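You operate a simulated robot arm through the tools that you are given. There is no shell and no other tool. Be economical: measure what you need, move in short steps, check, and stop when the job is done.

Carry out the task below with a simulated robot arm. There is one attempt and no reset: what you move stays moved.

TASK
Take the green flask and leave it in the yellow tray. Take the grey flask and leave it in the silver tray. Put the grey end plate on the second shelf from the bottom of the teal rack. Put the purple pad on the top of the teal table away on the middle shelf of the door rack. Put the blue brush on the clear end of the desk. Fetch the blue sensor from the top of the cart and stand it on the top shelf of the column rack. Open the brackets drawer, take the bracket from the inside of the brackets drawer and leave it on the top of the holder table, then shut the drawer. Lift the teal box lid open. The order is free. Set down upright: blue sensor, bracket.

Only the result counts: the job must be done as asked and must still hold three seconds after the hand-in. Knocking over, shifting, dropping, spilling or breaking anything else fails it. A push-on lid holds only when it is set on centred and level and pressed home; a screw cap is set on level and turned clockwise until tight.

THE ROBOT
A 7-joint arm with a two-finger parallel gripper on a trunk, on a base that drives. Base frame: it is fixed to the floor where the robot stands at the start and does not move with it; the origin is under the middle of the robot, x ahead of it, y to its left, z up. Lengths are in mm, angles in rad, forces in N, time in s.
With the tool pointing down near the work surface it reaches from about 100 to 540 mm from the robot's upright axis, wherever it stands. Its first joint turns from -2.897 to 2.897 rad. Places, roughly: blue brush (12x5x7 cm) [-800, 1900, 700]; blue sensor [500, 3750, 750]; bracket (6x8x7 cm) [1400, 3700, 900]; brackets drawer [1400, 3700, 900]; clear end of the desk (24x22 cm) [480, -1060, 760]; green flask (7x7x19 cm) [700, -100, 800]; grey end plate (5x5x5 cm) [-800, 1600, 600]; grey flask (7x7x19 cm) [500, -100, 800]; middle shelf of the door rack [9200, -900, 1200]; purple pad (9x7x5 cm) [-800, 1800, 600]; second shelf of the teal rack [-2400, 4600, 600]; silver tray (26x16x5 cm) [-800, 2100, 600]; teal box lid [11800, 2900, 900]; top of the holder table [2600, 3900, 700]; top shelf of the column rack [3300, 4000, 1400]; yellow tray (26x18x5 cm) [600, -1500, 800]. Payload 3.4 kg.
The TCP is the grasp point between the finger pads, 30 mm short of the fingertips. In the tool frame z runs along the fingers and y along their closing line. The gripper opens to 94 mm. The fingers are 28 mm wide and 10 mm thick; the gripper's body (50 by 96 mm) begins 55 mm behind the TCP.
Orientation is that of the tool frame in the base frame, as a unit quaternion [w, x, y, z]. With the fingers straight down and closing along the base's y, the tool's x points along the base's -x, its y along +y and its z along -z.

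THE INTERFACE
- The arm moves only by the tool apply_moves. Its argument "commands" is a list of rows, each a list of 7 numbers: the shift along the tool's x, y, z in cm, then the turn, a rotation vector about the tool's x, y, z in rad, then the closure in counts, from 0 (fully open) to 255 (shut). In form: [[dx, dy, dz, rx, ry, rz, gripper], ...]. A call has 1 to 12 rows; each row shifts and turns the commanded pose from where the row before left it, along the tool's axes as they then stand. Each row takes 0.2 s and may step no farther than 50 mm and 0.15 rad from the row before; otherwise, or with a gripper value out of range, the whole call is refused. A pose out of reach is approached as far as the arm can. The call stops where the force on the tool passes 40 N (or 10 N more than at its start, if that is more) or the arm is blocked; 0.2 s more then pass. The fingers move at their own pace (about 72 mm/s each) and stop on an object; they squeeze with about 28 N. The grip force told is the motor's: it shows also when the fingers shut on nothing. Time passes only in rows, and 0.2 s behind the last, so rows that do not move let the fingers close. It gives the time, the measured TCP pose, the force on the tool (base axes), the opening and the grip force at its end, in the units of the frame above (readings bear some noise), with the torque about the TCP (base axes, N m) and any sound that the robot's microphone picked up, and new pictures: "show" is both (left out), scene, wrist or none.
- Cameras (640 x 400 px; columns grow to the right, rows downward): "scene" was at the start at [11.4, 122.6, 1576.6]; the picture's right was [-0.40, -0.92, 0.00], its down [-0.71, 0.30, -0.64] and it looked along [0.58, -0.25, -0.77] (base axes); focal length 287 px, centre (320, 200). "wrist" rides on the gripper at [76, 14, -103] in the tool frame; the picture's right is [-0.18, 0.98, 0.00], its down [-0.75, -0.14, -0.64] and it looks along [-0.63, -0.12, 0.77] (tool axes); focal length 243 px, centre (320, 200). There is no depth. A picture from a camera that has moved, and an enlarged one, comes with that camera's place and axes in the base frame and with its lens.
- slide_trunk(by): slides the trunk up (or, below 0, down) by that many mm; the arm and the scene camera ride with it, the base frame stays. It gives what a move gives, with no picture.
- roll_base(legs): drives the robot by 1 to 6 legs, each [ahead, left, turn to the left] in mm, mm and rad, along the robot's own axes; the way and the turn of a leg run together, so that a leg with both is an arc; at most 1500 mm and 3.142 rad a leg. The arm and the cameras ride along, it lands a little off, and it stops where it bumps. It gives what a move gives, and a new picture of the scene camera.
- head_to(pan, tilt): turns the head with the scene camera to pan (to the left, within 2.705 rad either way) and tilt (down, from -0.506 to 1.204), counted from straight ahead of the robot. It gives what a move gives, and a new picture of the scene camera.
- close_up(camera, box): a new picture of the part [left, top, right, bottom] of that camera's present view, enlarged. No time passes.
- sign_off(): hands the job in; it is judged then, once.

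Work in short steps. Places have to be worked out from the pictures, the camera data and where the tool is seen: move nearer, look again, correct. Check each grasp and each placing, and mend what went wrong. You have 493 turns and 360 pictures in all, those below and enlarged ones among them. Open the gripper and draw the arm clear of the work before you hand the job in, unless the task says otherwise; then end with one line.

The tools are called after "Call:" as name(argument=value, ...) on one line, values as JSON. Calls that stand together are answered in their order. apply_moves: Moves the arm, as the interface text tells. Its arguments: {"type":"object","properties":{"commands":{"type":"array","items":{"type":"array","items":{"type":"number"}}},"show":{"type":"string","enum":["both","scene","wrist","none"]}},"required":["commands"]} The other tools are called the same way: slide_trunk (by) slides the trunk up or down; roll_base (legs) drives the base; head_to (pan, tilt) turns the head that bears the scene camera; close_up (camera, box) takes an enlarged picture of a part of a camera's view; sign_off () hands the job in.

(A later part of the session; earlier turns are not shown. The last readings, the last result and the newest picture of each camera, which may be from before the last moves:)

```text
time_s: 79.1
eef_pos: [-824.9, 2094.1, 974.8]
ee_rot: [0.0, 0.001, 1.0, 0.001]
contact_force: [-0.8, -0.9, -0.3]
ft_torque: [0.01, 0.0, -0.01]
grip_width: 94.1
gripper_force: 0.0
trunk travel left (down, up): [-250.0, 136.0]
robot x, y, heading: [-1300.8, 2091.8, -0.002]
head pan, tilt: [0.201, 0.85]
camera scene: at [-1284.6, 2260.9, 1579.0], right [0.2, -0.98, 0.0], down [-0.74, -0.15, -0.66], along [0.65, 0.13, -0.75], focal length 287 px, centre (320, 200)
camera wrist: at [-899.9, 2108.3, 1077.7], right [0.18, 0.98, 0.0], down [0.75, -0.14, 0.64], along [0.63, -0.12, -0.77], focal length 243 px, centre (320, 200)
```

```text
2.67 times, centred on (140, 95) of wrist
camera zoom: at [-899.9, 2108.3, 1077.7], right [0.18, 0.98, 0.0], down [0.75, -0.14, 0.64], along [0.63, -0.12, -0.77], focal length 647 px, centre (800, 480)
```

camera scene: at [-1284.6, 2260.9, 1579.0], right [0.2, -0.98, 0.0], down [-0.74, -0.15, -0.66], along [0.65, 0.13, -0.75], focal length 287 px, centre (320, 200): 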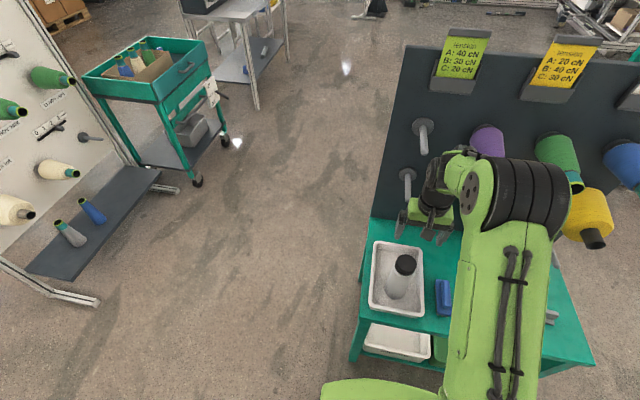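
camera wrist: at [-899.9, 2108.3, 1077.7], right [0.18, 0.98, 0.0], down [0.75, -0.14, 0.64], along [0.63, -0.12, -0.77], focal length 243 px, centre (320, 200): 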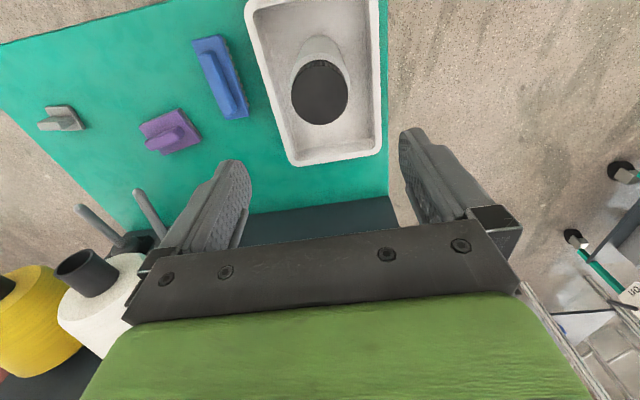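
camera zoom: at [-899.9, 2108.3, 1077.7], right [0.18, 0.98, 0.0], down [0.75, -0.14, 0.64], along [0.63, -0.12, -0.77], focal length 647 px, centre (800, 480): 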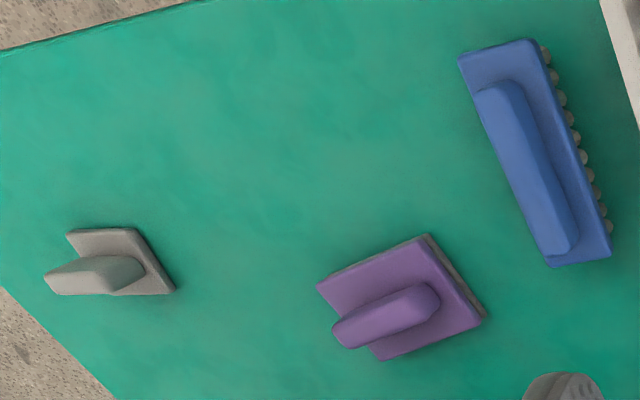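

Brush block spans x −884…−763, y 1911…1957 (yaw ≈0). I go above (−824,1935) at z≈760 and check.

Call:
apply_moves(commands=[[0, -5, 0, 0, 0, 0, 0], [0, -5, 0, 0, 0, 0, 0], [0, -5, 0, 0, 0, 0, 0], [0, -0.9, 4, 0, 0, 0, 0], [0, 0, 5, 0, 0, 0, 0], [0, 0, 5, 0, 0, 0, 0], [0, 0, 5, 0, 0, 0, 0], [0, 0, 2.5, 0, 0, 0, 0], [0, 0, 0, 0, 0, 0, 0]], show="wrist")

```text
time_s: 81.1
eef_pos: [-825.7, 1933.3, 757.8]
ee_rot: [0.0, 0.0, 1.0, 0.0]
contact_force: [0.2, -0.1, 0.4]
ft_torque: [0.01, -0.01, -0.05]
grip_width: 94.0
gripper_force: 0.1
trunk travel left (down, up): [-250.0, 136.0]
robot x, y, heading: [-1299.6, 2090.7, 0.004]
head pan, tilt: [0.201, 0.85]
camera wrist: at [-900.0, 1947.9, 860.9], right [0.18, 0.98, 0.0], down [0.75, -0.14, 0.64], along [0.63, -0.12, -0.77], focal length 243 px, centre (320, 200)
```

wrist: 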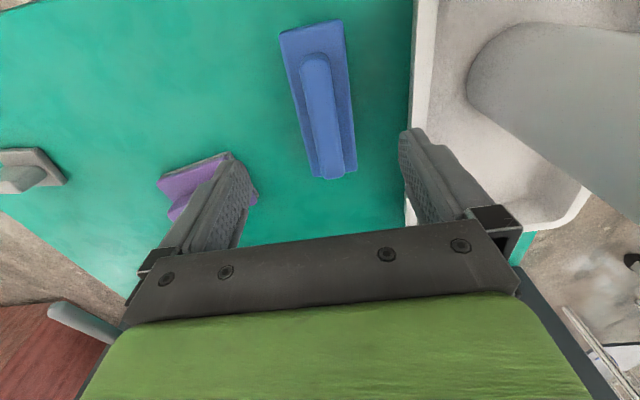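

Centre (−822,1937). Shift 3 mm, descend to TCP ≈666, close on the block, lift slightly.

Call:
apply_moves(commands=[[0, 0.35, 3, 0, 0, 0, 0], [0, 0, 3, 0, 0, 0, 0], [0, 0, 2, 0, 0, 0, 0], [0, 0, 1.2, 0, 0, 0, 0], [0, 0, 0, 0, 0, 0, 255], [0, 0, 0, 0, 0, 0, 255], [0, 0, 0, 0, 0, 0, 255], [0, 0, 0, 0, 0, 0, 255]], show="wrist")

```text
time_s: 82.9
eef_pos: [-824.7, 1937.3, 668.0]
ee_rot: [0.001, 0.0, 1.0, 0.0]
contact_force: [0.6, -0.4, -0.7]
ft_torque: [0.01, -0.11, 0.01]
grip_width: 49.0
gripper_force: 28.2
trunk travel left (down, up): [-250.0, 136.0]
robot x, y, heading: [-1296.1, 2096.7, -0.004]
head pan, tilt: [0.201, 0.85]
camera wrist: at [-900.0, 1952.3, 769.9], right [0.18, 0.98, 0.0], down [0.75, -0.14, 0.64], along [0.63, -0.12, -0.77], focal length 243 px, centre (320, 200)
```

wrist: 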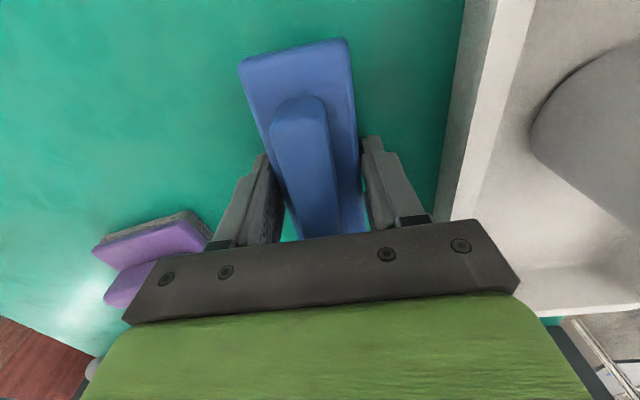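

Block gripped at 49 mm. Lift and retract over the front edge.

Call:
apply_moves(commands=[[0, 0, -4, 0, 0, 0, 255], [0, 0, -5, 0, 0, 0, 255], [0, 0, -5, 0, 0, 0, 255], [0, 0, -5, 0, 0, 0, 255], [0, 0, -5, 0, 0, 0, 255], [0, 0, -5, 0, 0, 0, 255], [5, 0, 0, 0, 0, 0, 255], [5, 0, 0, 0, 0, 0, 255], [5, 0, 0, 0, 0, 0, 255], [5, 0, 0, 0, 0, 0, 255], [4, 3, 0, 0, 0, 0, 255]], show="wrist")

```text
time_s: 85.3
eef_pos: [-1065.8, 1970.3, 958.7]
ee_rot: [0.001, 0.0, 1.0, -0.001]
contact_force: [0.0, 0.6, -0.7]
ft_torque: [-0.04, -0.02, -0.03]
grip_width: 48.9
gripper_force: 27.6
trunk travel left (down, up): [-250.0, 136.0]
robot x, y, heading: [-1303.1, 2090.6, -0.002]
head pan, tilt: [0.201, 0.85]
camera wrist: at [-1141.0, 1984.0, 1061.5], right [0.18, 0.98, 0.0], down [0.75, -0.14, 0.64], along [0.63, -0.12, -0.77], focal length 243 px, centre (320, 200)
```

wrist: 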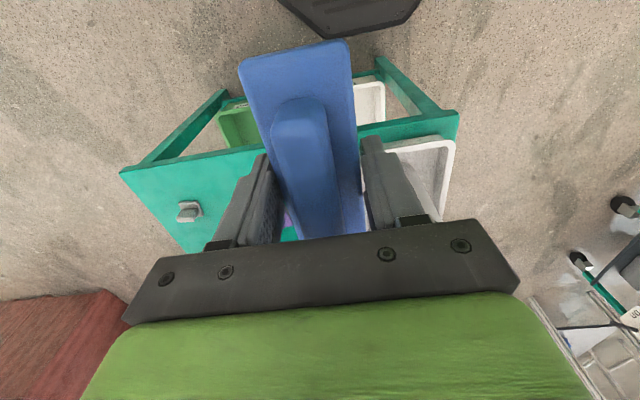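

Held well. Drive via the known free corridor to the desk's clear end.

Call:
roll_base(legs=[[0, -1500, 0], [1270, 0, 0], [0, -1500, 0], [0, -110, 0]])

Call:
head_to(pan=-0.1, tilt=1.0)

```text
time_s: 106.6
eef_pos: [266.3, -1112.2, 957.8]
ee_rot: [0.0, -0.015, 1.0, 0.0]
contact_force: [0.8, -0.8, -0.9]
ft_torque: [0.02, 0.02, 0.0]
grip_width: 49.1
gripper_force: 28.2
trunk travel left (down, up): [-250.0, 136.0]
robot x, y, heading: [25.9, -994.9, 0.031]
head pan, tilt: [0.201, 0.85]
camera scene: at [37.8, -827.3, 1579.3], right [0.23, -0.97, 0.0], down [-0.73, -0.17, -0.66], along [0.64, 0.15, -0.75], focal length 287 px, centre (320, 200)
```

scene: 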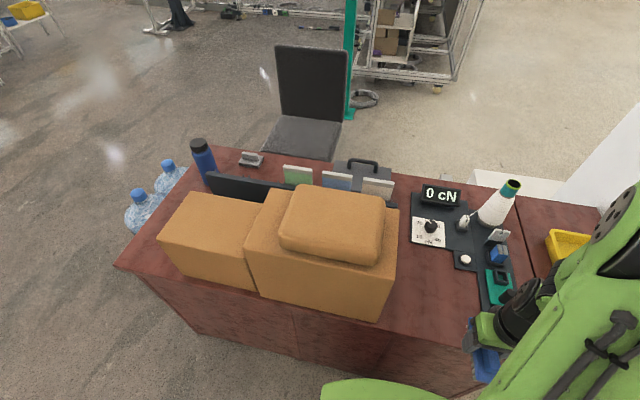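

```text
time_s: 107.4
eef_pos: [265.6, -1110.9, 958.0]
ee_rot: [0.0, -0.015, 1.0, 0.0]
contact_force: [-0.7, -0.4, -0.7]
ft_torque: [-0.01, 0.01, 0.0]
grip_width: 49.1
gripper_force: 27.5
trunk travel left (down, up): [-250.0, 136.0]
robot x, y, heading: [22.6, -991.6, 0.029]
head pan, tilt: [-0.099, 1.0]
camera scene: at [31.1, -847.9, 1567.9], right [-0.07, -1.0, 0.0], down [-0.84, 0.06, -0.54], along [0.54, -0.04, -0.84], focal length 287 px, centre (320, 200)
```

scene: 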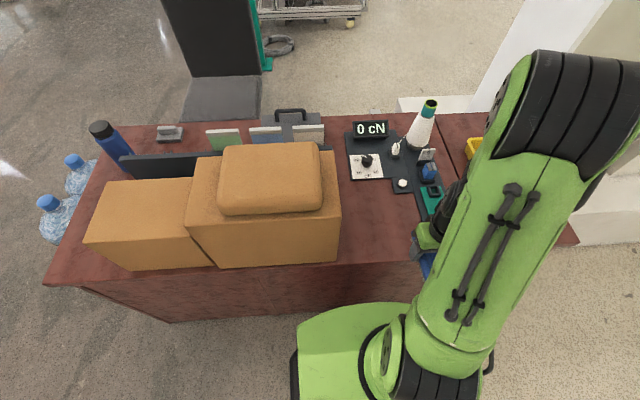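

The clear end lies between the boxes (y>−935) and the gauge board (y<−1135 for x>565). I move the brush over (455,−1060) and lower.

Call:
apply_moves(commands=[[0, 4.5, 0, 0, 0, 0, 255], [-5, 0, 0, 0, 0, 0, 255], [-5, 0, 0, 0, 0, 0, 255], [-5, 0, 0, 0, 0, 0, 255], [-4, 0, 0, 0, 0, 0, 255], [0, 0, 5, 0, 0, 0, 255], [0, 0, 5, 0, 0, 0, 255], [0, 0, 0, 0, 0, 0, 255]])

```text
time_s: 109.2
eef_pos: [458.7, -1061.6, 858.5]
ee_rot: [0.0, -0.014, 1.0, 0.0]
contact_force: [-0.8, -0.6, -1.9]
ft_torque: [0.0, -0.01, 0.02]
grip_width: 48.8
gripper_force: 28.2
out of reach, approached as far as the arm can: row 1
trunk travel left (down, up): [-250.0, 136.0]
robot x, y, heading: [23.0, -993.6, 0.035]
head pan, tilt: [-0.099, 1.0]
camera scene: at [30.4, -848.2, 1568.0], right [-0.07, -1.0, 0.0], down [-0.84, 0.06, -0.54], along [0.54, -0.04, -0.84], focal length 287 px, centre (320, 200)
camera wrist: at [383.9, -1049.4, 961.8], right [0.15, 0.99, 0.0], down [0.76, -0.12, 0.64], along [0.63, -0.1, -0.77], focal length 243 px, centre (320, 200)
```

scene: 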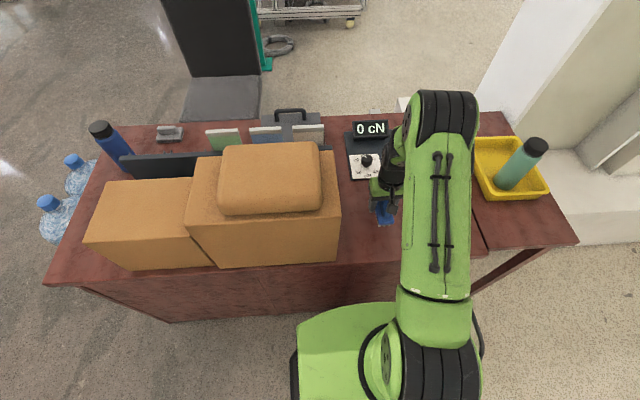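
wrist: 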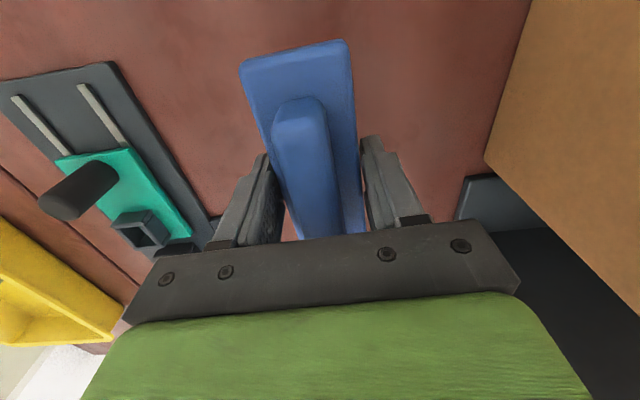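

Good spot. Lower to contact.

Call:
apply_moves(commands=[[0, 0, 3, 0, 0, 0, 255], [0, 0, 1.2, 0, 0, 0, 255], [0, 0, 0.5, 0, 0, 0, 255], [0, 0, 0.3, 0, 0, 0, 255], [0, 0, 0.2, 0, 0, 0, 255], [0, 0, 0, 0, 0, 0, 255]], show="none")

```text
time_s: 110.6
eef_pos: [460.3, -1061.4, 807.2]
ee_rot: [0.0, -0.016, 1.0, 0.0]
contact_force: [-0.3, 0.5, -1.6]
ft_torque: [0.01, -0.02, -0.02]
grip_width: 48.9
gripper_force: 28.0
trunk travel left (down, up): [-250.0, 136.0]
robot x, y, heading: [27.0, -994.9, 0.028]
head pan, tilt: [-0.099, 1.0]
```

Call:
apply_moves(commands=[[0, 0, 0.3, 0, 0, 0, 255], [0, 0, 0.2, 0, 0, 0, 255], [0, 0, 0.2, 0, 0, 0, 255], [0, 0, 0, 0, 0, 0, 255]], show="none")

```text
time_s: 111.6
eef_pos: [459.0, -1062.1, 800.1]
ee_rot: [0.0, -0.015, 1.0, 0.0]
contact_force: [-1.3, -0.3, -0.7]
ft_torque: [0.0, -0.03, -0.01]
grip_width: 49.0
gripper_force: 28.4
trunk travel left (down, up): [-250.0, 136.0]
robot x, y, heading: [20.8, -994.5, 0.033]
head pan, tilt: [-0.099, 1.0]
```

Call:
apply_moves(commands=[[0, 0, 0.2, 0, 0, 0, 255], [0, 0, 0.2, 0, 0, 0, 255], [0, 0, 0, 0, 0, 0, 255]], show="wrist")

```text
time_s: 112.4
eef_pos: [460.0, -1061.7, 797.9]
ee_rot: [0.002, -0.015, 1.0, 0.0]
contact_force: [0.3, 0.0, 16.1]
ft_torque: [-0.01, 0.49, 0.0]
grip_width: 48.8
gripper_force: 28.6
trunk travel left (down, up): [-250.0, 136.0]
robot x, y, heading: [25.4, -994.2, 0.029]
head pan, tilt: [-0.099, 1.0]
camera wrist: at [384.4, -1050.0, 899.9], right [0.15, 0.99, 0.0], down [0.76, -0.12, 0.64], along [0.64, -0.1, -0.76], focal length 243 px, centre (320, 200)
```

wrist: 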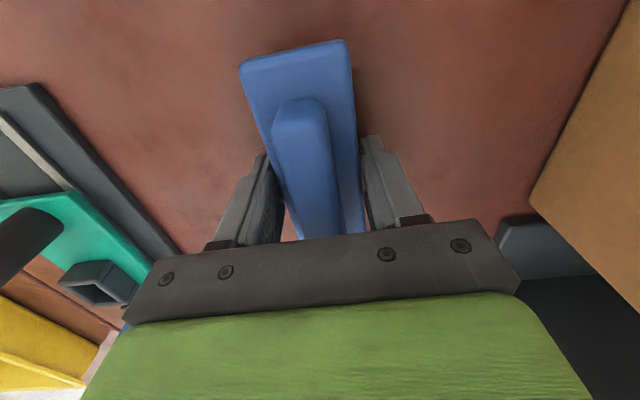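

Contact at 798. Release and lift, then check.

Call:
apply_moves(commands=[[0, 0, -0.1, 0, 0, 0, 255], [0, 0, 0, 0, 0, 0, 120], [0, 0, 0, 0, 0, 0, 0], [0, 0, 0, 0, 0, 0, 0], [0, 0, -4, 0, 0, 0, 0], [0, 0, -5, 0, 0, 0, 0], [0, 0, -5, 0, 0, 0, 0], [5, 0, 0, 0, 0, 0, 0], [5, 0, 0, 0, 0, 0, 0], [5, 0, 0, 0, 0, 0, 0], [5, 0, 0, 0, 0, 0, 0]])

```text
time_s: 114.8
eef_pos: [270.2, -1071.1, 935.9]
ee_rot: [0.0, -0.015, 1.0, 0.001]
contact_force: [-0.4, 0.1, 0.2]
ft_torque: [0.0, -0.01, -0.02]
grip_width: 93.9
gripper_force: 0.1
out of reach, approached as far as the arm can: row 11
trunk travel left (down, up): [-250.0, 136.0]
robot x, y, heading: [22.3, -994.4, 0.024]
head pan, tilt: [-0.099, 1.0]
camera scene: at [30.2, -849.6, 1568.1], right [-0.07, -1.0, 0.0], down [-0.84, 0.06, -0.54], along [0.54, -0.04, -0.84], focal length 287 px, centre (320, 200)
camera wrist: at [195.5, -1060.2, 1039.3], right [0.15, 0.99, 0.0], down [0.76, -0.12, 0.64], along [0.63, -0.1, -0.77], focal length 243 px, centre (320, 200)
```

scene: 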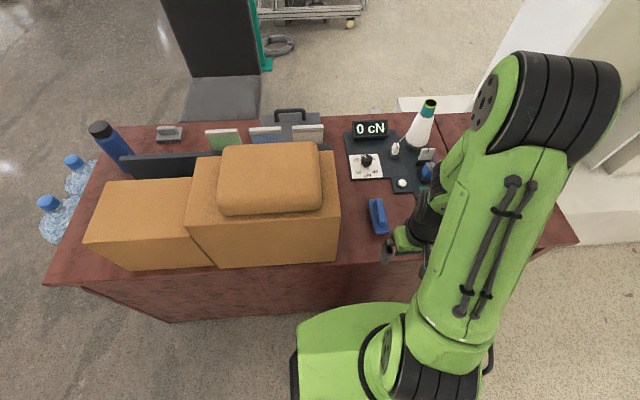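
wrist: 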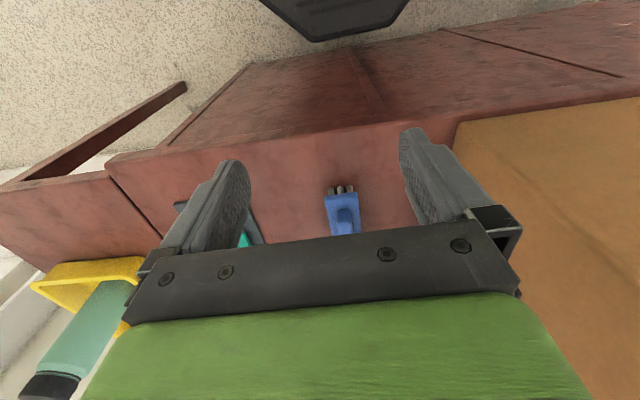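

Brush rests on the clear end. Now back to the teal table for the grey end plate (≈(−819,1613)).

Call:
roll_base(legs=[[-50, 0, -0.028], [0, 1500, 0], [-1270, 0, 0], [0, 1130, 0]])

Call:
apply_moves(commands=[[-5, 0, 0, 0, 0, 0, 0], [-5, 0, 0, 0, 0, 0, 0], [-4, 0, 0, 0, 0, 0, 0], [0, 0, 0, 0, 0, 0, 0]], show="wrist")

```text
time_s: 134.2
eef_pos: [-1035.2, 1585.1, 937.1]
ee_rot: [-0.001, 0.002, 1.0, 0.0]
contact_force: [-0.1, 0.6, -0.9]
ft_torque: [0.01, 0.04, 0.0]
grip_width: 93.7
gripper_force: 0.1
trunk travel left (down, up): [-250.0, 136.0]
robot x, y, heading: [-1278.4, 1668.5, -0.01]
head pan, tilt: [-0.099, 1.0]
camera scene: at [-1269.2, 1816.5, 1567.9], right [-0.1, -0.99, 0.0], down [-0.84, 0.09, -0.54], along [0.54, -0.06, -0.84], focal length 287 px, centre (320, 200)
```

scene: 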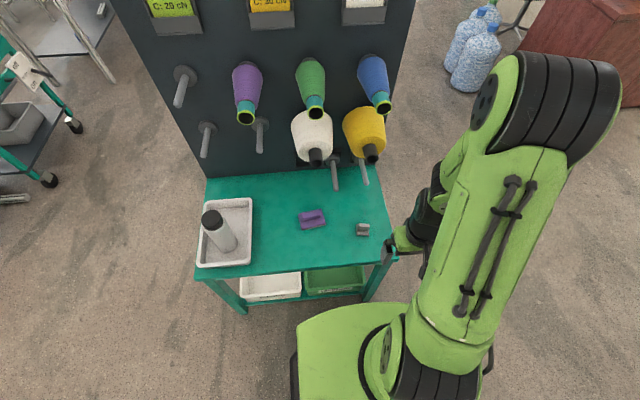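

```text
time_s: 135.2
eef_pos: [-897.1, 1583.6, 935.9]
ee_rot: [-0.001, 0.001, 1.0, 0.001]
contact_force: [0.7, 0.3, -0.1]
ft_torque: [-0.01, 0.01, -0.02]
grip_width: 93.8
gripper_force: 0.1
trunk travel left (down, up): [-250.0, 136.0]
robot x, y, heading: [-1277.1, 1668.9, 0.001]
head pan, tilt: [-0.099, 1.0]
camera wrist: at [-972.0, 1598.7, 1039.4], right [0.19, 0.98, 0.0], down [0.75, -0.14, 0.64], along [0.63, -0.12, -0.77], focal length 243 px, centre (320, 200)
```

wrist: 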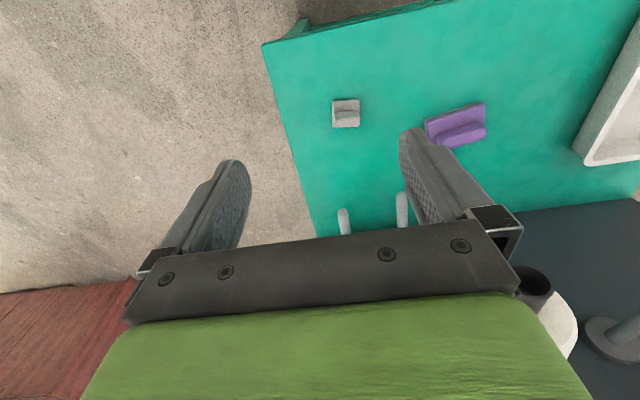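

Call:
close_up(camera="wrist", box=[310, 80, 510, 205])

```text
3.20 times, centred on (410, 142) of wrist
camera zoom: at [-972.0, 1598.7, 1039.4], right [0.19, 0.98, 0.0], down [0.75, -0.14, 0.64], along [0.63, -0.12, -0.77], focal length 776 px, centre (32, 384)
```

zoom: 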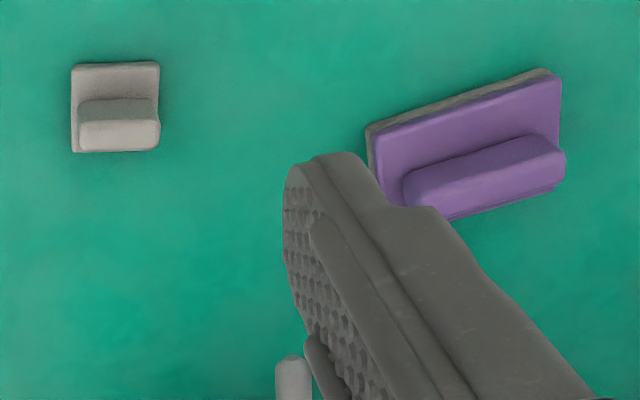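

Plate's ridge runs along y; side faces are flush 50 mm. Before choosing the grasp pitch I look at the teal rack's shelf spacing.

Call:
head_to(pan=1.94, tilt=0.25)

Call:
close_up(camera="scene", box=[240, 100, 400, 300])

```text
time_s: 137.1
eef_pos: [-896.7, 1584.3, 935.1]
ee_rot: [0.0, 0.001, 1.0, 0.0]
contact_force: [-0.1, -0.4, 0.9]
ft_torque: [0.01, 0.05, -0.02]
grip_width: 94.1
gripper_force: 0.1
trunk travel left (down, up): [-250.0, 136.0]
robot x, y, heading: [-1281.7, 1670.1, -0.001]
head pan, tilt: [1.941, 0.25]
camera scene: at [-1371.7, 1910.5, 1632.1], right [0.93, 0.36, 0.0], down [0.09, -0.23, -0.97], along [-0.35, 0.91, -0.25], focal length 287 px, centre (320, 200)
```

scene: 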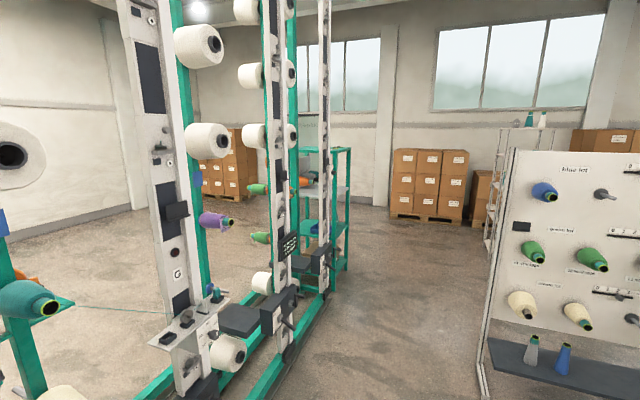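

```text
2.00 times, centred on (320, 200) of scene
camera zoom: at [-1371.7, 1910.5, 1632.1], right [0.93, 0.36, 0.0], down [0.09, -0.23, -0.97], along [-0.35, 0.91, -0.25], focal length 575 px, centre (320, 200)
```

zoom: 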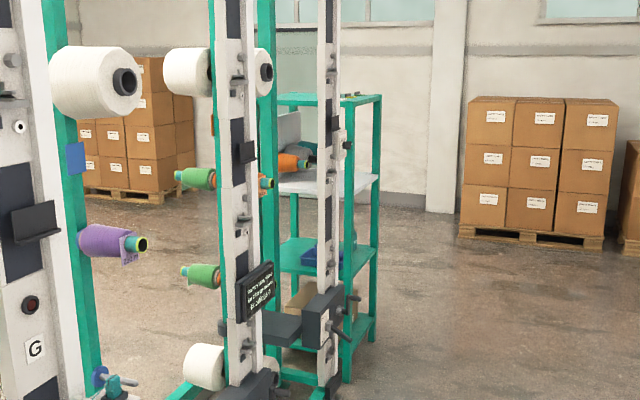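

Shelves at roughly z 150, 600 and 960: gap too low for a vertical tool, so I'll grasp with the tool pitched 30° below horizontal, camera side up. First I turn the tool about its axis by π, in free space.

Call:
apply_moves(commands=[[0, 0, 0, 0, 0, 0.14, 0], [0, 0, 0, 0, 0, 0.14, 0], [0, 0, 0, 0, 0, 0.14, 0], [0, 0, 0, 0, 0, 0.14, 0], [0, 0, 0, 0, 0, 0.14, 0], [0, 0, 0, 0, 0, 0.14, 0], [0, 0, 0, 0, 0, 0.14, 0], [0, 0, 0, 0, 0, 0.14, 0], [0, 0, 0, 0, 0, 0.14, 0], [0, 0, 0, 0, 0, 0.14, 0], [0, 0, 0, 0, 0, 0.14, 0]], show="none")

```text
time_s: 139.5
eef_pos: [-896.6, 1584.8, 936.6]
ee_rot: [0.0, 0.698, 0.716, 0.0]
contact_force: [0.1, 0.3, -0.5]
ft_torque: [0.02, 0.03, 0.03]
grip_width: 93.9
gripper_force: 0.0
trunk travel left (down, up): [-250.0, 136.0]
robot x, y, heading: [-1284.5, 1672.8, 0.001]
head pan, tilt: [1.941, 0.25]
```

Call:
apply_moves(commands=[[0, 0, 0, 0, 0, 0.14, 0], [0, 0, 0, 0, 0, 0.14, 0], [0, 0, 0, 0, 0, 0.14, 0], [0, 0, 0, 0, 0, 0.14, 0], [0, 0, 0, 0, 0, 0.14, 0], [0, 0, 0, 0, 0, 0.14, 0], [0, 0, 0, 0, 0, 0.14, 0], [0, 0, 0, 0, 0, 0.14, 0], [0, 0, 0, 0, 0, 0.14, 0], [0, 0, 0, 0, 0, 0.14, 0], [0, 0, 0, 0, 0, 0.14, 0], [0, 0, 0, 0, 0, 0.06, 0]], show="none")

```text
time_s: 142.1
eef_pos: [-896.7, 1584.8, 935.9]
ee_rot: [-0.001, 1.0, -0.001, 0.0]
contact_force: [0.1, 0.7, -0.2]
ft_torque: [0.02, 0.01, 0.02]
grip_width: 93.9
gripper_force: 0.1
trunk travel left (down, up): [-250.0, 136.0]
robot x, y, heading: [-1284.2, 1666.0, -0.0]
head pan, tilt: [1.941, 0.25]
```

Turn worked. Now pitch the tool forward by 1.05 rad and align y with the plate.

Call:
apply_moves(commands=[[0, -1.3, 0, 0, 0.15, 0, 0], [0, -1.3, 0, 0, 0.15, 0, 0], [0, 0, 0, 0, 0.15, 0, 0], [0, 0, 0, 0, 0.15, 0, 0], [0, 0, 0, 0, 0.15, 0, 0], [0, 0, 0, 0, 0.15, 0, 0], [0, 0, 0, 0, 0.15, 0, 0], [0, 0, 0, 0, 0, 0, 0]], show="wrist")

```text
time_s: 143.9
eef_pos: [-870.4, 1590.0, 956.5]
ee_rot: [0.0, 0.878, -0.001, 0.479]
contact_force: [0.2, 0.5, 0.0]
ft_torque: [-0.01, 0.04, 0.0]
grip_width: 93.9
gripper_force: 0.1
out of reach, approached as far as the arm can: row 5, 6, 7
trunk travel left (down, up): [-250.0, 136.0]
robot x, y, heading: [-1281.2, 1670.8, -0.005]
head pan, tilt: [1.941, 0.25]
camera wrist: at [-913.0, 1575.1, 1076.3], right [-0.1, -0.98, -0.16], down [-0.95, 0.14, -0.29], along [0.3, 0.12, -0.95], focal length 243 px, centre (320, 200)
```

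wrist: 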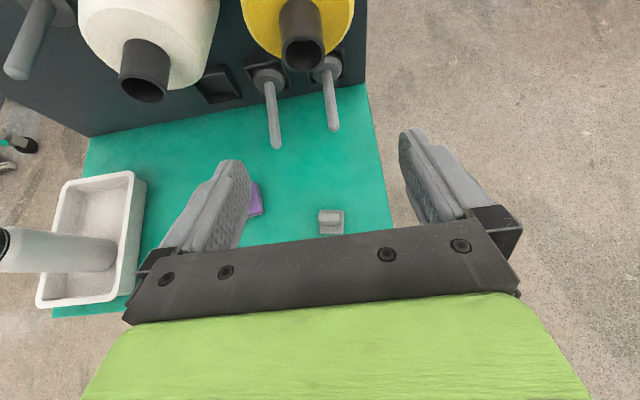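

Pitch nearly reached (limited by being close in). Move forward/down toward a point above the plate.

Call:
apply_moves(commands=[[-2.3, 0, 3.53, 0, 0, 0, 0], [-2.3, 0, 3.53, 0, 0, 0, 0], [-2.3, 0, 3.53, 0, 0, 0, 0], [-2.3, 0, 3.53, 0, 0, 0, 0], [0, 0, 0, 0, 0, 0, 0]], show="wrist")

Call:
head_to(pan=0.0, tilt=1.0)

```text
time_s: 145.1
eef_pos: [-792.9, 1586.8, 803.5]
ee_rot: [0.001, 0.867, -0.002, 0.499]
contact_force: [-0.3, 0.7, 0.2]
ft_torque: [-0.02, -0.05, 0.01]
grip_width: 94.2
gripper_force: 0.1
trunk travel left (down, up): [-250.0, 136.0]
robot x, y, heading: [-1278.4, 1670.8, -0.003]
head pan, tilt: [1.941, 0.25]
camera wrist: at [-842.7, 1573.3, 922.0], right [-0.09, -0.98, -0.16], down [-0.93, 0.14, -0.33], along [0.35, 0.12, -0.93], focal length 243 px, centre (320, 200)
```

wrist: 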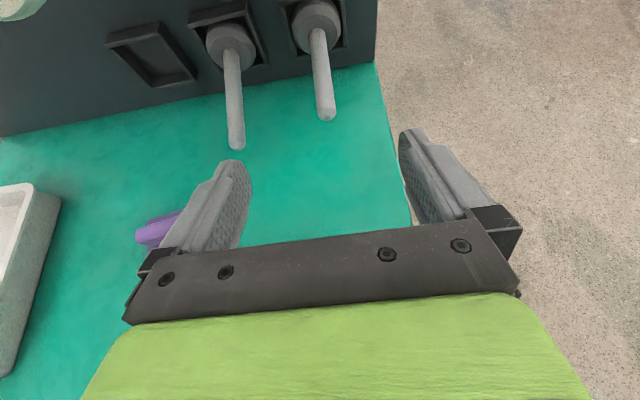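

```text
time_s: 147.0
eef_pos: [-794.1, 1588.1, 804.9]
ee_rot: [0.001, 0.866, -0.002, 0.501]
contact_force: [1.3, -0.1, -0.3]
ft_torque: [-0.02, -0.03, -0.01]
grip_width: 93.9
gripper_force: 0.0
trunk travel left (down, up): [-250.0, 136.0]
robot x, y, heading: [-1277.3, 1671.7, -0.002]
head pan, tilt: [0.0, 1.0]
camera scene: at [-1268.7, 1823.0, 1568.0], right [0.0, -1.0, 0.0], down [-0.84, 0.0, -0.54], along [0.54, 0.0, -0.84], focal length 287 px, centre (320, 200)
```

scene: 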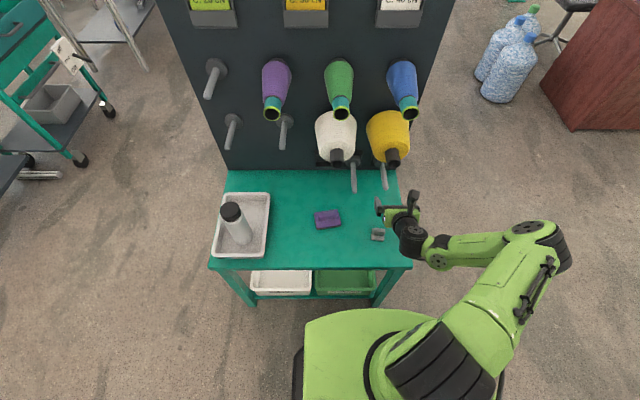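

TCP now (−793,1588,804), plate ≈(−819,1613). Move to just above it and view.

Call:
apply_moves(commands=[[-3.16, -0.85, 0.8, 0, 0, 0, 0], [-3.16, -0.85, 0.8, 0, 0, 0, 0], [-3.16, -0.85, 0.8, 0, 0, 0, 0], [0, 0, 0, 0, 0, 0, 0]])

Call:
close_up(camera="scene", box=[320, 170, 480, 270])

```text
time_s: 148.0
eef_pos: [-819.1, 1613.4, 710.9]
ee_rot: [0.0, 0.866, -0.001, 0.5]
contact_force: [-0.1, 0.1, -0.3]
ft_torque: [0.03, 0.0, -0.01]
grip_width: 93.9
gripper_force: 0.0
trunk travel left (down, up): [-250.0, 136.0]
robot x, y, heading: [-1282.7, 1672.4, -0.003]
head pan, tilt: [0.0, 1.0]
camera scene: at [-1268.8, 1822.8, 1568.0], right [0.0, -1.0, 0.0], down [-0.84, 0.0, -0.54], along [0.54, 0.0, -0.84], focal length 287 px, centre (320, 200)
camera wrist: at [-869.3, 1599.9, 828.5], right [-0.09, -0.98, -0.16], down [-0.93, 0.14, -0.33], along [0.35, 0.12, -0.93], focal length 243 px, centre (320, 200)
```

scene: 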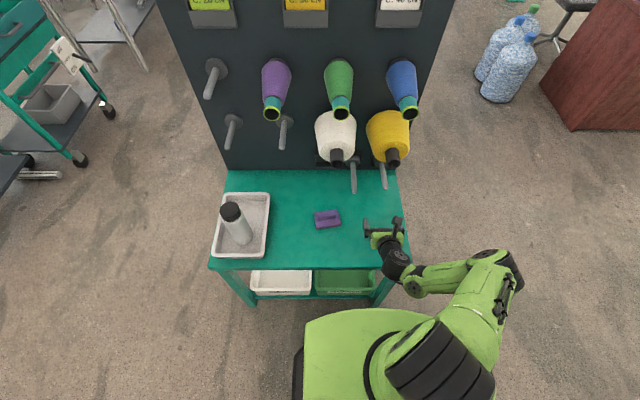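
wrist: 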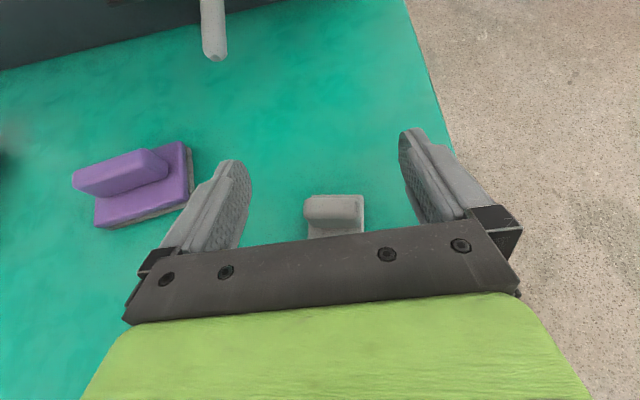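

```text
4.00 times, centred on (400, 220) of scene
camera zoom: at [-1268.8, 1822.8, 1568.0], right [0.0, -1.0, 0.0], down [-0.84, 0.0, -0.54], along [0.54, 0.0, -0.84], focal length 1149 px, centre (0, 120)
```

zoom: 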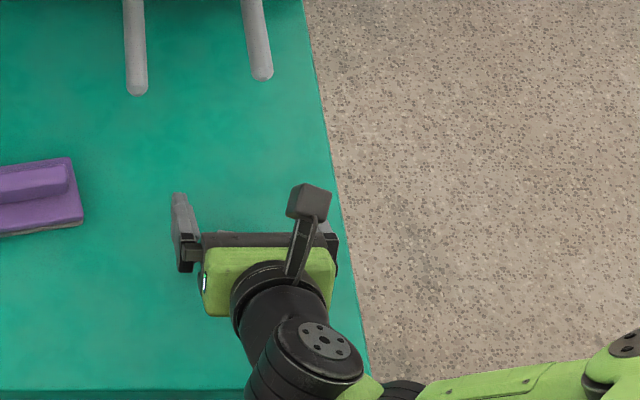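

Plate at (−815,1611). Descend 64 mm vertically and close.

Call:
apply_moves(commands=[[-2.0, 0.2, 1.2, 0, 0, 0, 0], [-1.8, 0, 1.1, 0, 0, 0, 0], [-1.5, 0, 1.0, 0, 0, 0, 0], [0, 0, 0, 0, 0, 0, 255], [0, 0, 0, 0, 0, 0, 255], [0, 0, 0, 0, 0, 0, 255]], show="wrist")

```text
time_s: 148.8
eef_pos: [-818.2, 1611.9, 657.5]
ee_rot: [0.0, 0.865, -0.003, 0.502]
contact_force: [-0.5, 0.1, 0.8]
ft_torque: [-0.01, 0.13, 0.0]
grip_width: 93.2
gripper_force: 0.1
trunk travel left (down, up): [-250.0, 136.0]
robot x, y, heading: [-1280.5, 1670.9, -0.007]
head pan, tilt: [0.0, 1.0]
stopped in row 3: the force on the tool passed its limit at 96 N (the readings are from after the stop); the commanded pose is now the measured one
camera wrist: at [-867.8, 1597.7, 774.4], right [-0.1, -0.98, -0.16], down [-0.93, 0.15, -0.34], along [0.35, 0.12, -0.93], focal length 243 px, centre (320, 200)
```

wrist: 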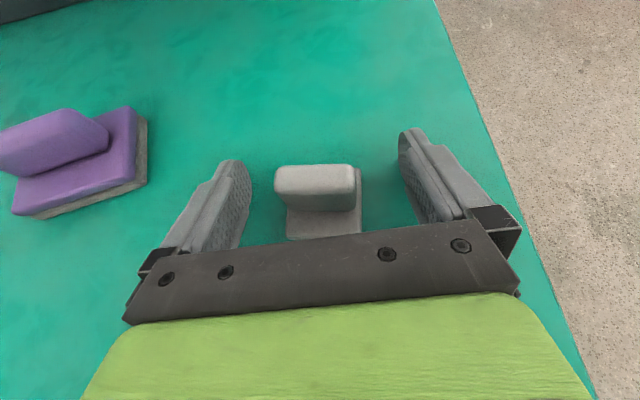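

The fingertips touched the table (so its top is ≈630, and the plate's middle is at TCP height). Raise 3 mm and close.

Call:
apply_moves(commands=[[0.26, 0, -0.15, 0, 0, 0, 0], [0, 0, 0, 0, 0, 0, 255], [0, 0, 0, 0, 0, 0, 255], [0, 0, 0, 0, 0, 0, 255], [0, 0, 0, 0, 0, 0, 255]], show="wrist")

```text
time_s: 150.0
eef_pos: [-818.0, 1613.1, 659.5]
ee_rot: [0.0, 0.865, -0.002, 0.502]
contact_force: [1.5, 0.4, 0.7]
ft_torque: [-0.03, -0.07, 0.01]
grip_width: 44.0
gripper_force: 28.2
trunk travel left (down, up): [-250.0, 136.0]
robot x, y, heading: [-1280.2, 1669.2, -0.007]
head pan, tilt: [0.0, 1.0]
camera wrist: at [-867.1, 1597.9, 776.5], right [-0.1, -0.98, -0.16], down [-0.93, 0.15, -0.34], along [0.35, 0.12, -0.93], focal length 243 px, centre (320, 200)
```

wrist: 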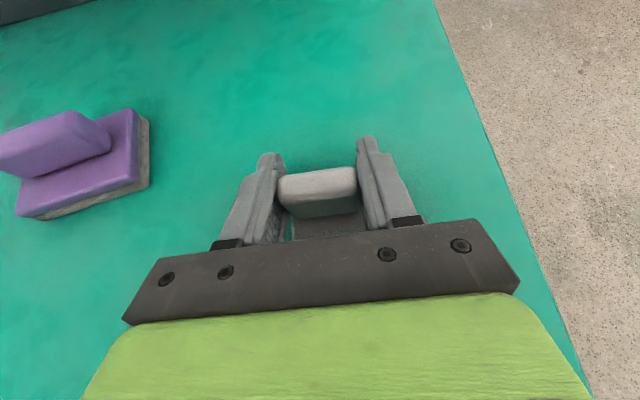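

Gripped at 44 mm (ridge ends). Lift 18 cm, then back off the table.

Call:
apply_moves(commands=[[2.6, 0, -1.5, 0, 0, 0, 255], [3.9, 0, -2.25, 0, 0, 0, 255], [3.9, 0, -2.25, 0, 0, 0, 255], [3.9, 0, -2.25, 0, 0, 0, 255], [-1, 0, -1.73, 0, 0, 0, 255], [-1, 0, -1.73, 0, 0, 0, 255], [0, 0, 0, 0, 0, 0, 255]])

```text
time_s: 151.6
eef_pos: [-857.8, 1610.7, 824.2]
ee_rot: [0.001, 0.864, -0.003, 0.503]
contact_force: [-0.3, 0.1, -0.9]
ft_torque: [0.01, -0.02, 0.0]
grip_width: 44.2
gripper_force: 28.7
trunk travel left (down, up): [-250.0, 136.0]
robot x, y, heading: [-1281.4, 1670.5, 0.001]
head pan, tilt: [0.0, 1.0]
camera scene: at [-1268.3, 1822.9, 1567.9], right [0.0, -1.0, 0.0], down [-0.84, 0.0, -0.54], along [0.54, 0.0, -0.84], focal length 287 px, centre (320, 200)
camera wrist: at [-907.4, 1597.2, 941.8], right [-0.1, -0.98, -0.16], down [-0.93, 0.15, -0.34], along [0.35, 0.12, -0.93], focal length 243 px, centre (320, 200)
```

scene: 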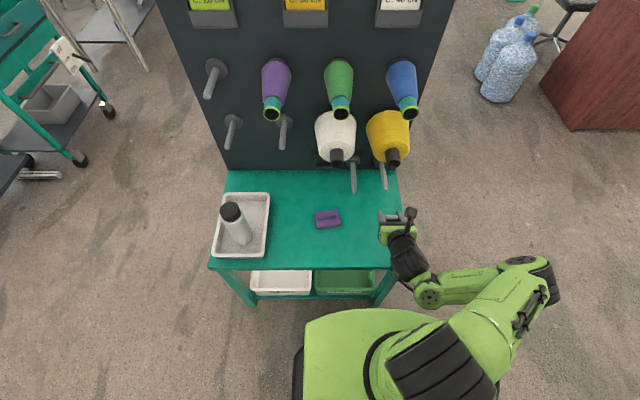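
wrist: 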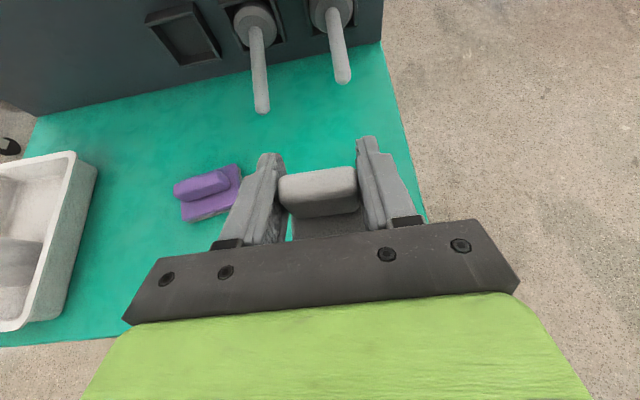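

Plate held. Back off, go left to y≈3000 and turn to face −x there (free space on both sides).

Call:
roll_base(legs=[[-220, 0, 0], [0, 1330, 0], [0, 0, 1.6], [0, 0, 1.54]])

Call:
head_to(pan=-0.7, tilt=0.6)

```text
time_s: 167.2
eef_pos: [-1921.6, 3057.5, 823.4]
ee_rot: [-0.502, 0.001, 0.865, 0.0]
contact_force: [-0.4, -0.4, -1.2]
ft_torque: [-0.01, 0.0, -0.02]
grip_width: 43.8
gripper_force: 28.4
trunk travel left (down, up): [-250.0, 136.0]
robot x, y, heading: [-1495.5, 2998.2, 3.138]
head pan, tilt: [0.0, 1.0]
camera scene: at [-1507.8, 2848.6, 1567.9], right [0.0, 1.0, 0.0], down [0.84, 0.0, -0.54], along [-0.54, 0.0, -0.84], focal length 287 px, centre (320, 200)
```

scene: 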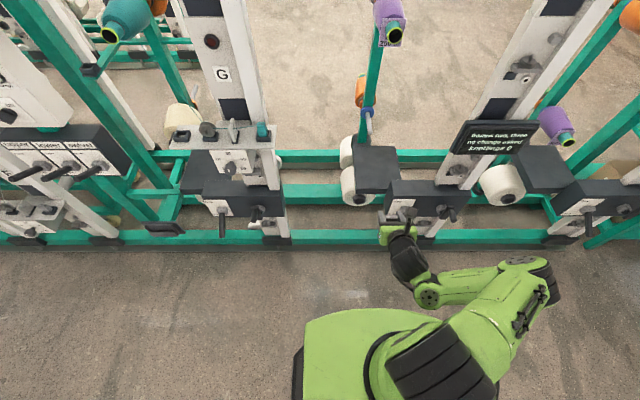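

```text
time_s: 168.2
eef_pos: [-1921.1, 3057.8, 824.4]
ee_rot: [-0.502, 0.002, 0.865, 0.0]
contact_force: [1.0, 0.1, 0.0]
ft_torque: [-0.01, -0.06, -0.02]
grip_width: 43.9
gripper_force: 27.7
trunk travel left (down, up): [-250.0, 136.0]
robot x, y, heading: [-1498.4, 2999.5, 3.14]
head pan, tilt: [-0.7, 0.6]
camera scene: at [-1505.6, 2905.5, 1599.9], right [0.65, 0.76, 0.0], down [0.43, -0.37, -0.82], along [-0.63, 0.53, -0.57], focal length 287 px, centre (320, 200)
```

scene: 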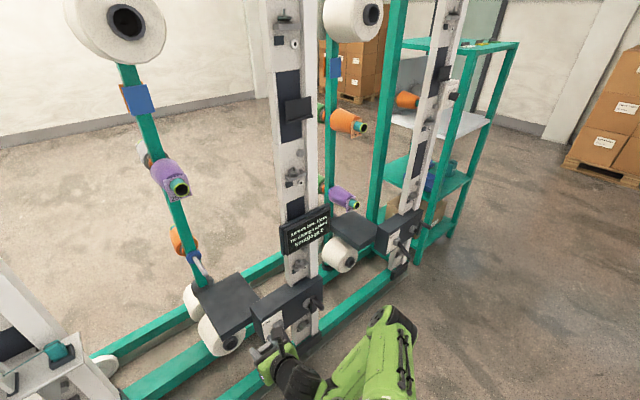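

The rack's +x face (y≈4424–4899, x≈−2175) is open. Drive right to face it.

Call:
roll_base(legs=[[0, -1500, 0]])

Call:
head_to(pan=0.0, tilt=0.65)

```text
time_s: 175.7
eef_pos: [-1902.9, 4559.6, 824.4]
ee_rot: [-0.502, 0.009, 0.865, 0.004]
contact_force: [0.2, 0.1, -0.3]
ft_torque: [0.0, 0.0, 0.0]
grip_width: 44.3
gripper_force: 27.5
trunk travel left (down, up): [-250.0, 136.0]
robot x, y, heading: [-1485.2, 4492.8, 3.121]
head pan, tilt: [-0.7, 0.6]
camera scene: at [-1490.6, 4401.7, 1600.0], right [0.66, 0.75, 0.0], down [0.43, -0.37, -0.82], along [-0.62, 0.54, -0.57], focal length 287 px, centre (320, 200)
```

scene: 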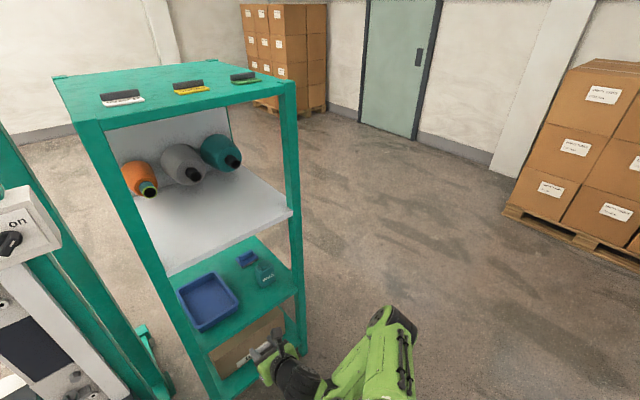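

```text
time_s: 176.7
eef_pos: [-1904.4, 4559.5, 824.2]
ee_rot: [-0.502, 0.009, 0.865, 0.004]
contact_force: [-0.1, 0.1, -0.3]
ft_torque: [-0.01, 0.04, -0.01]
grip_width: 43.9
gripper_force: 28.4
trunk travel left (down, up): [-250.0, 136.0]
robot x, y, heading: [-1481.5, 4495.3, 3.126]
head pan, tilt: [0.0, 0.649]
camera scene: at [-1510.8, 4344.8, 1595.7], right [0.02, 1.0, 0.0], down [0.6, -0.01, -0.8], along [-0.8, 0.02, -0.6], focal length 287 px, centre (320, 200)
```

scene: 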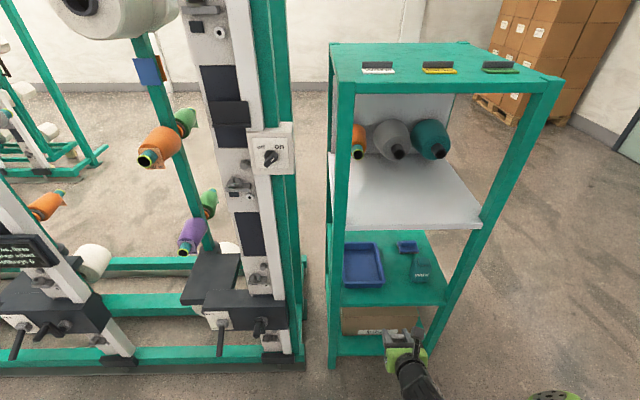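

Call:
close_up(camera="scene", box=[320, 210, 500, 340])

```text
3.08 times, centred on (410, 275) of scene
camera zoom: at [-1510.8, 4344.8, 1595.7], right [0.02, 1.0, 0.0], down [0.6, -0.01, -0.8], along [-0.8, 0.02, -0.6], focal length 884 px, centre (43, -31)
```

zoom: 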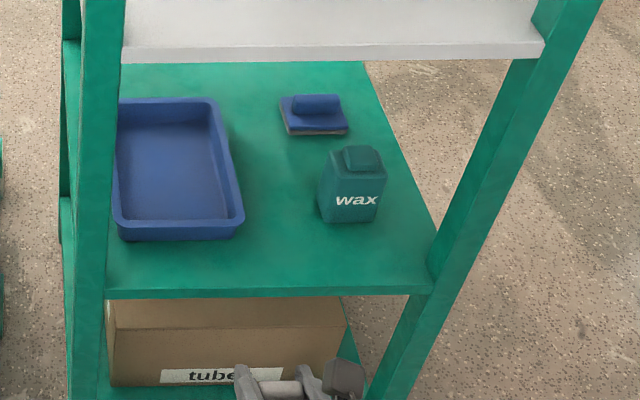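

Free spot: between the blue tray (y≤4640) and the wax can (y≥4743), near the front edge, ≈(−2207,4690). Lower the tool by 110 mm, then drive in.

Call:
apply_moves(commands=[[-3.17, 0, 1.83, 0, 0, 0, 255], [-3.17, 0, 1.83, 0, 0, 0, 255], [-3.17, 0, 1.83, 0, 0, 0, 255], [0, 0, 0, 0, 0, 0, 255]], show="none")

Call:
roll_base(legs=[[230, -130, 0.015]])

Call:
apply_moves(commands=[[0, 0, 0, 0, 0, 0, 255]], show="wrist")

```text
time_s: 177.7
eef_pos: [-1904.5, 4557.9, 714.6]
ee_rot: [-0.501, 0.01, 0.865, 0.005]
contact_force: [0.9, 0.1, -0.2]
ft_torque: [-0.03, -0.03, -0.07]
grip_width: 44.2
gripper_force: 27.8
trunk travel left (down, up): [-250.0, 136.0]
robot x, y, heading: [-1483.0, 4493.9, 3.127]
head pan, tilt: [0.0, 0.649]
```

```text
time_s: 179.6
eef_pos: [-2133.2, 4684.8, 715.0]
ee_rot: [-0.502, 0.003, 0.865, 0.0]
contact_force: [-0.3, 0.6, 0.2]
ft_torque: [0.01, 0.0, -0.01]
grip_width: 44.2
gripper_force: 28.1
trunk travel left (down, up): [-250.0, 136.0]
robot x, y, heading: [-1714.4, 4626.3, 3.14]
head pan, tilt: [0.0, 0.649]
camera scene: at [-1737.2, 4476.5, 1595.7], right [0.0, 1.0, 0.0], down [0.61, 0.0, -0.8], along [-0.8, 0.0, -0.61], focal length 287 px, centre (320, 200)
```

scene: 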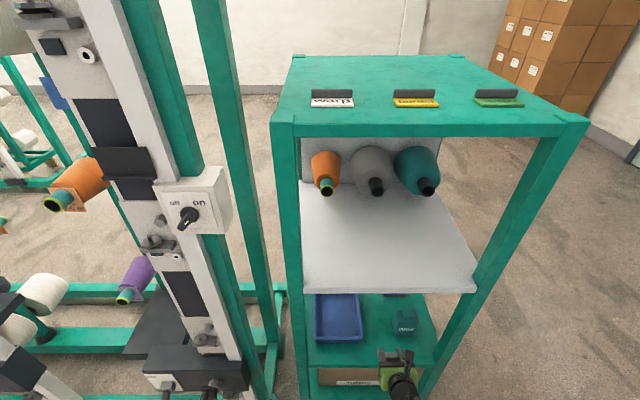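

```text
time_s: 180.0
eef_pos: [-2134.4, 4683.7, 715.7]
ee_rot: [-0.501, 0.002, 0.866, 0.0]
contact_force: [0.1, 0.0, -0.8]
ft_torque: [-0.02, -0.04, -0.01]
grip_width: 43.9
gripper_force: 27.6
trunk travel left (down, up): [-250.0, 136.0]
robot x, y, heading: [-1709.7, 4627.1, 3.139]
head pan, tilt: [0.0, 0.649]
camera wrist: at [-2080.3, 4698.4, 831.9], right [0.1, 0.98, -0.16], down [0.93, -0.15, -0.33], along [-0.35, -0.12, -0.93], focal length 243 px, centre (320, 200)
```

wrist: 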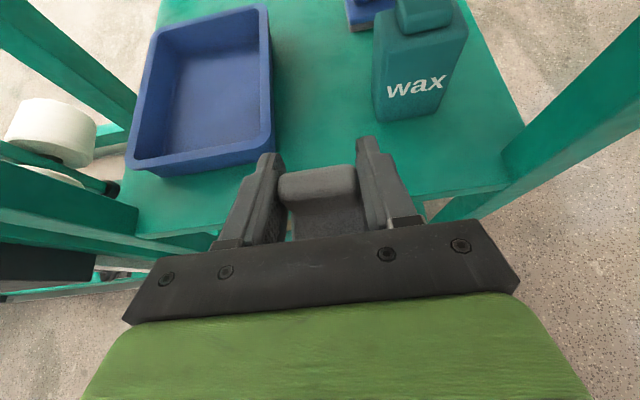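

Clear gap: tray ends y≈4611, wax starts y≈4740, shelf front x≈−2152. Move to (−2192,4678) and lower partway.

Call:
apply_moves(commands=[[1.45, -0.3, 2.5, 0, 0, 0, 255], [1.45, -0.3, 2.5, 0, 0, 0, 255], [-2.6, 0, 1.5, 0, 0, 0, 255], [0, 0, 0, 0, 0, 0, 255]], show="wrist")

```text
time_s: 181.0
eef_pos: [-2190.5, 4677.5, 683.8]
ee_rot: [-0.501, 0.003, 0.865, 0.001]
contact_force: [0.4, 0.7, 0.8]
ft_torque: [0.0, -0.03, 0.01]
grip_width: 44.1
gripper_force: 27.7
trunk travel left (down, up): [-250.0, 136.0]
robot x, y, heading: [-1709.7, 4627.4, 3.138]
head pan, tilt: [0.0, 0.649]
camera wrist: at [-2137.6, 4692.1, 801.9], right [0.1, 0.98, -0.16], down [0.93, -0.15, -0.34], along [-0.35, -0.12, -0.93], focal length 243 px, centre (320, 200)
```

wrist: 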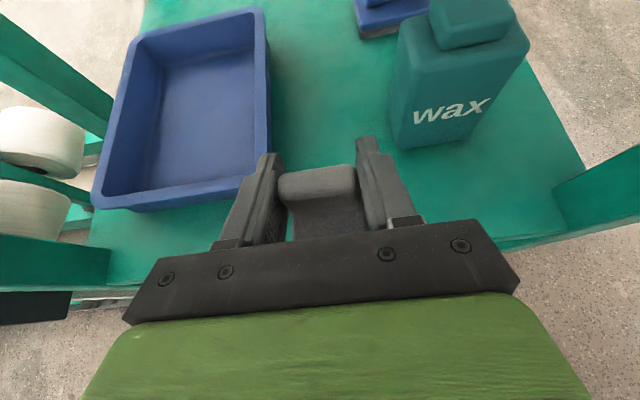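

Clearances OK. Lower in small steps.

Call:
apply_moves(commands=[[-2.2, 0.4, 1.25, 0, 0, 0, 255], [-0.87, 0, 0.5, 0, 0, 0, 255], [-0.43, 0, 0.25, 0, 0, 0, 255], [-0.35, 0, 0.2, 0, 0, 0, 255], [0, 0, 0, 0, 0, 0, 255]], show="none")

```text
time_s: 182.2
eef_pos: [-2190.5, 4681.5, 641.1]
ee_rot: [-0.501, 0.002, 0.865, 0.0]
contact_force: [-0.1, 0.5, -0.7]
ft_torque: [0.03, -0.01, 0.01]
grip_width: 44.0
gripper_force: 28.1
trunk travel left (down, up): [-250.0, 136.0]
robot x, y, heading: [-1710.6, 4628.2, 3.14]
head pan, tilt: [0.0, 0.649]
```

Call:
apply_moves(commands=[[-0.35, 0, 0.2, 0, 0, 0, 255], [-0.35, 0, 0.2, 0, 0, 0, 255], [-0.26, 0, 0.15, 0, 0, 0, 255], [0, 0, 0, 0, 0, 0, 255]], show="wrist")

```text
time_s: 183.2
eef_pos: [-2191.1, 4682.8, 629.4]
ee_rot: [-0.502, 0.002, 0.865, 0.001]
contact_force: [0.8, 1.1, -0.2]
ft_torque: [-0.03, -0.02, -0.01]
grip_width: 43.9
gripper_force: 27.8
trunk travel left (down, up): [-250.0, 136.0]
robot x, y, heading: [-1706.1, 4626.3, 3.135]
head pan, tilt: [0.0, 0.649]
camera wrist: at [-2138.1, 4696.6, 747.1], right [0.1, 0.98, -0.16], down [0.93, -0.15, -0.34], along [-0.35, -0.12, -0.93], focal length 243 px, centre (320, 200)
```

wrist: 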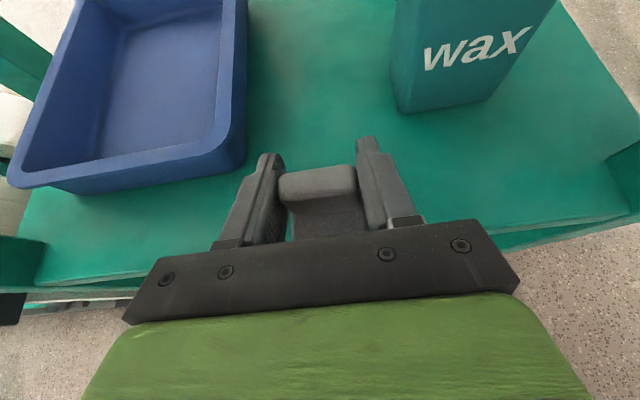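

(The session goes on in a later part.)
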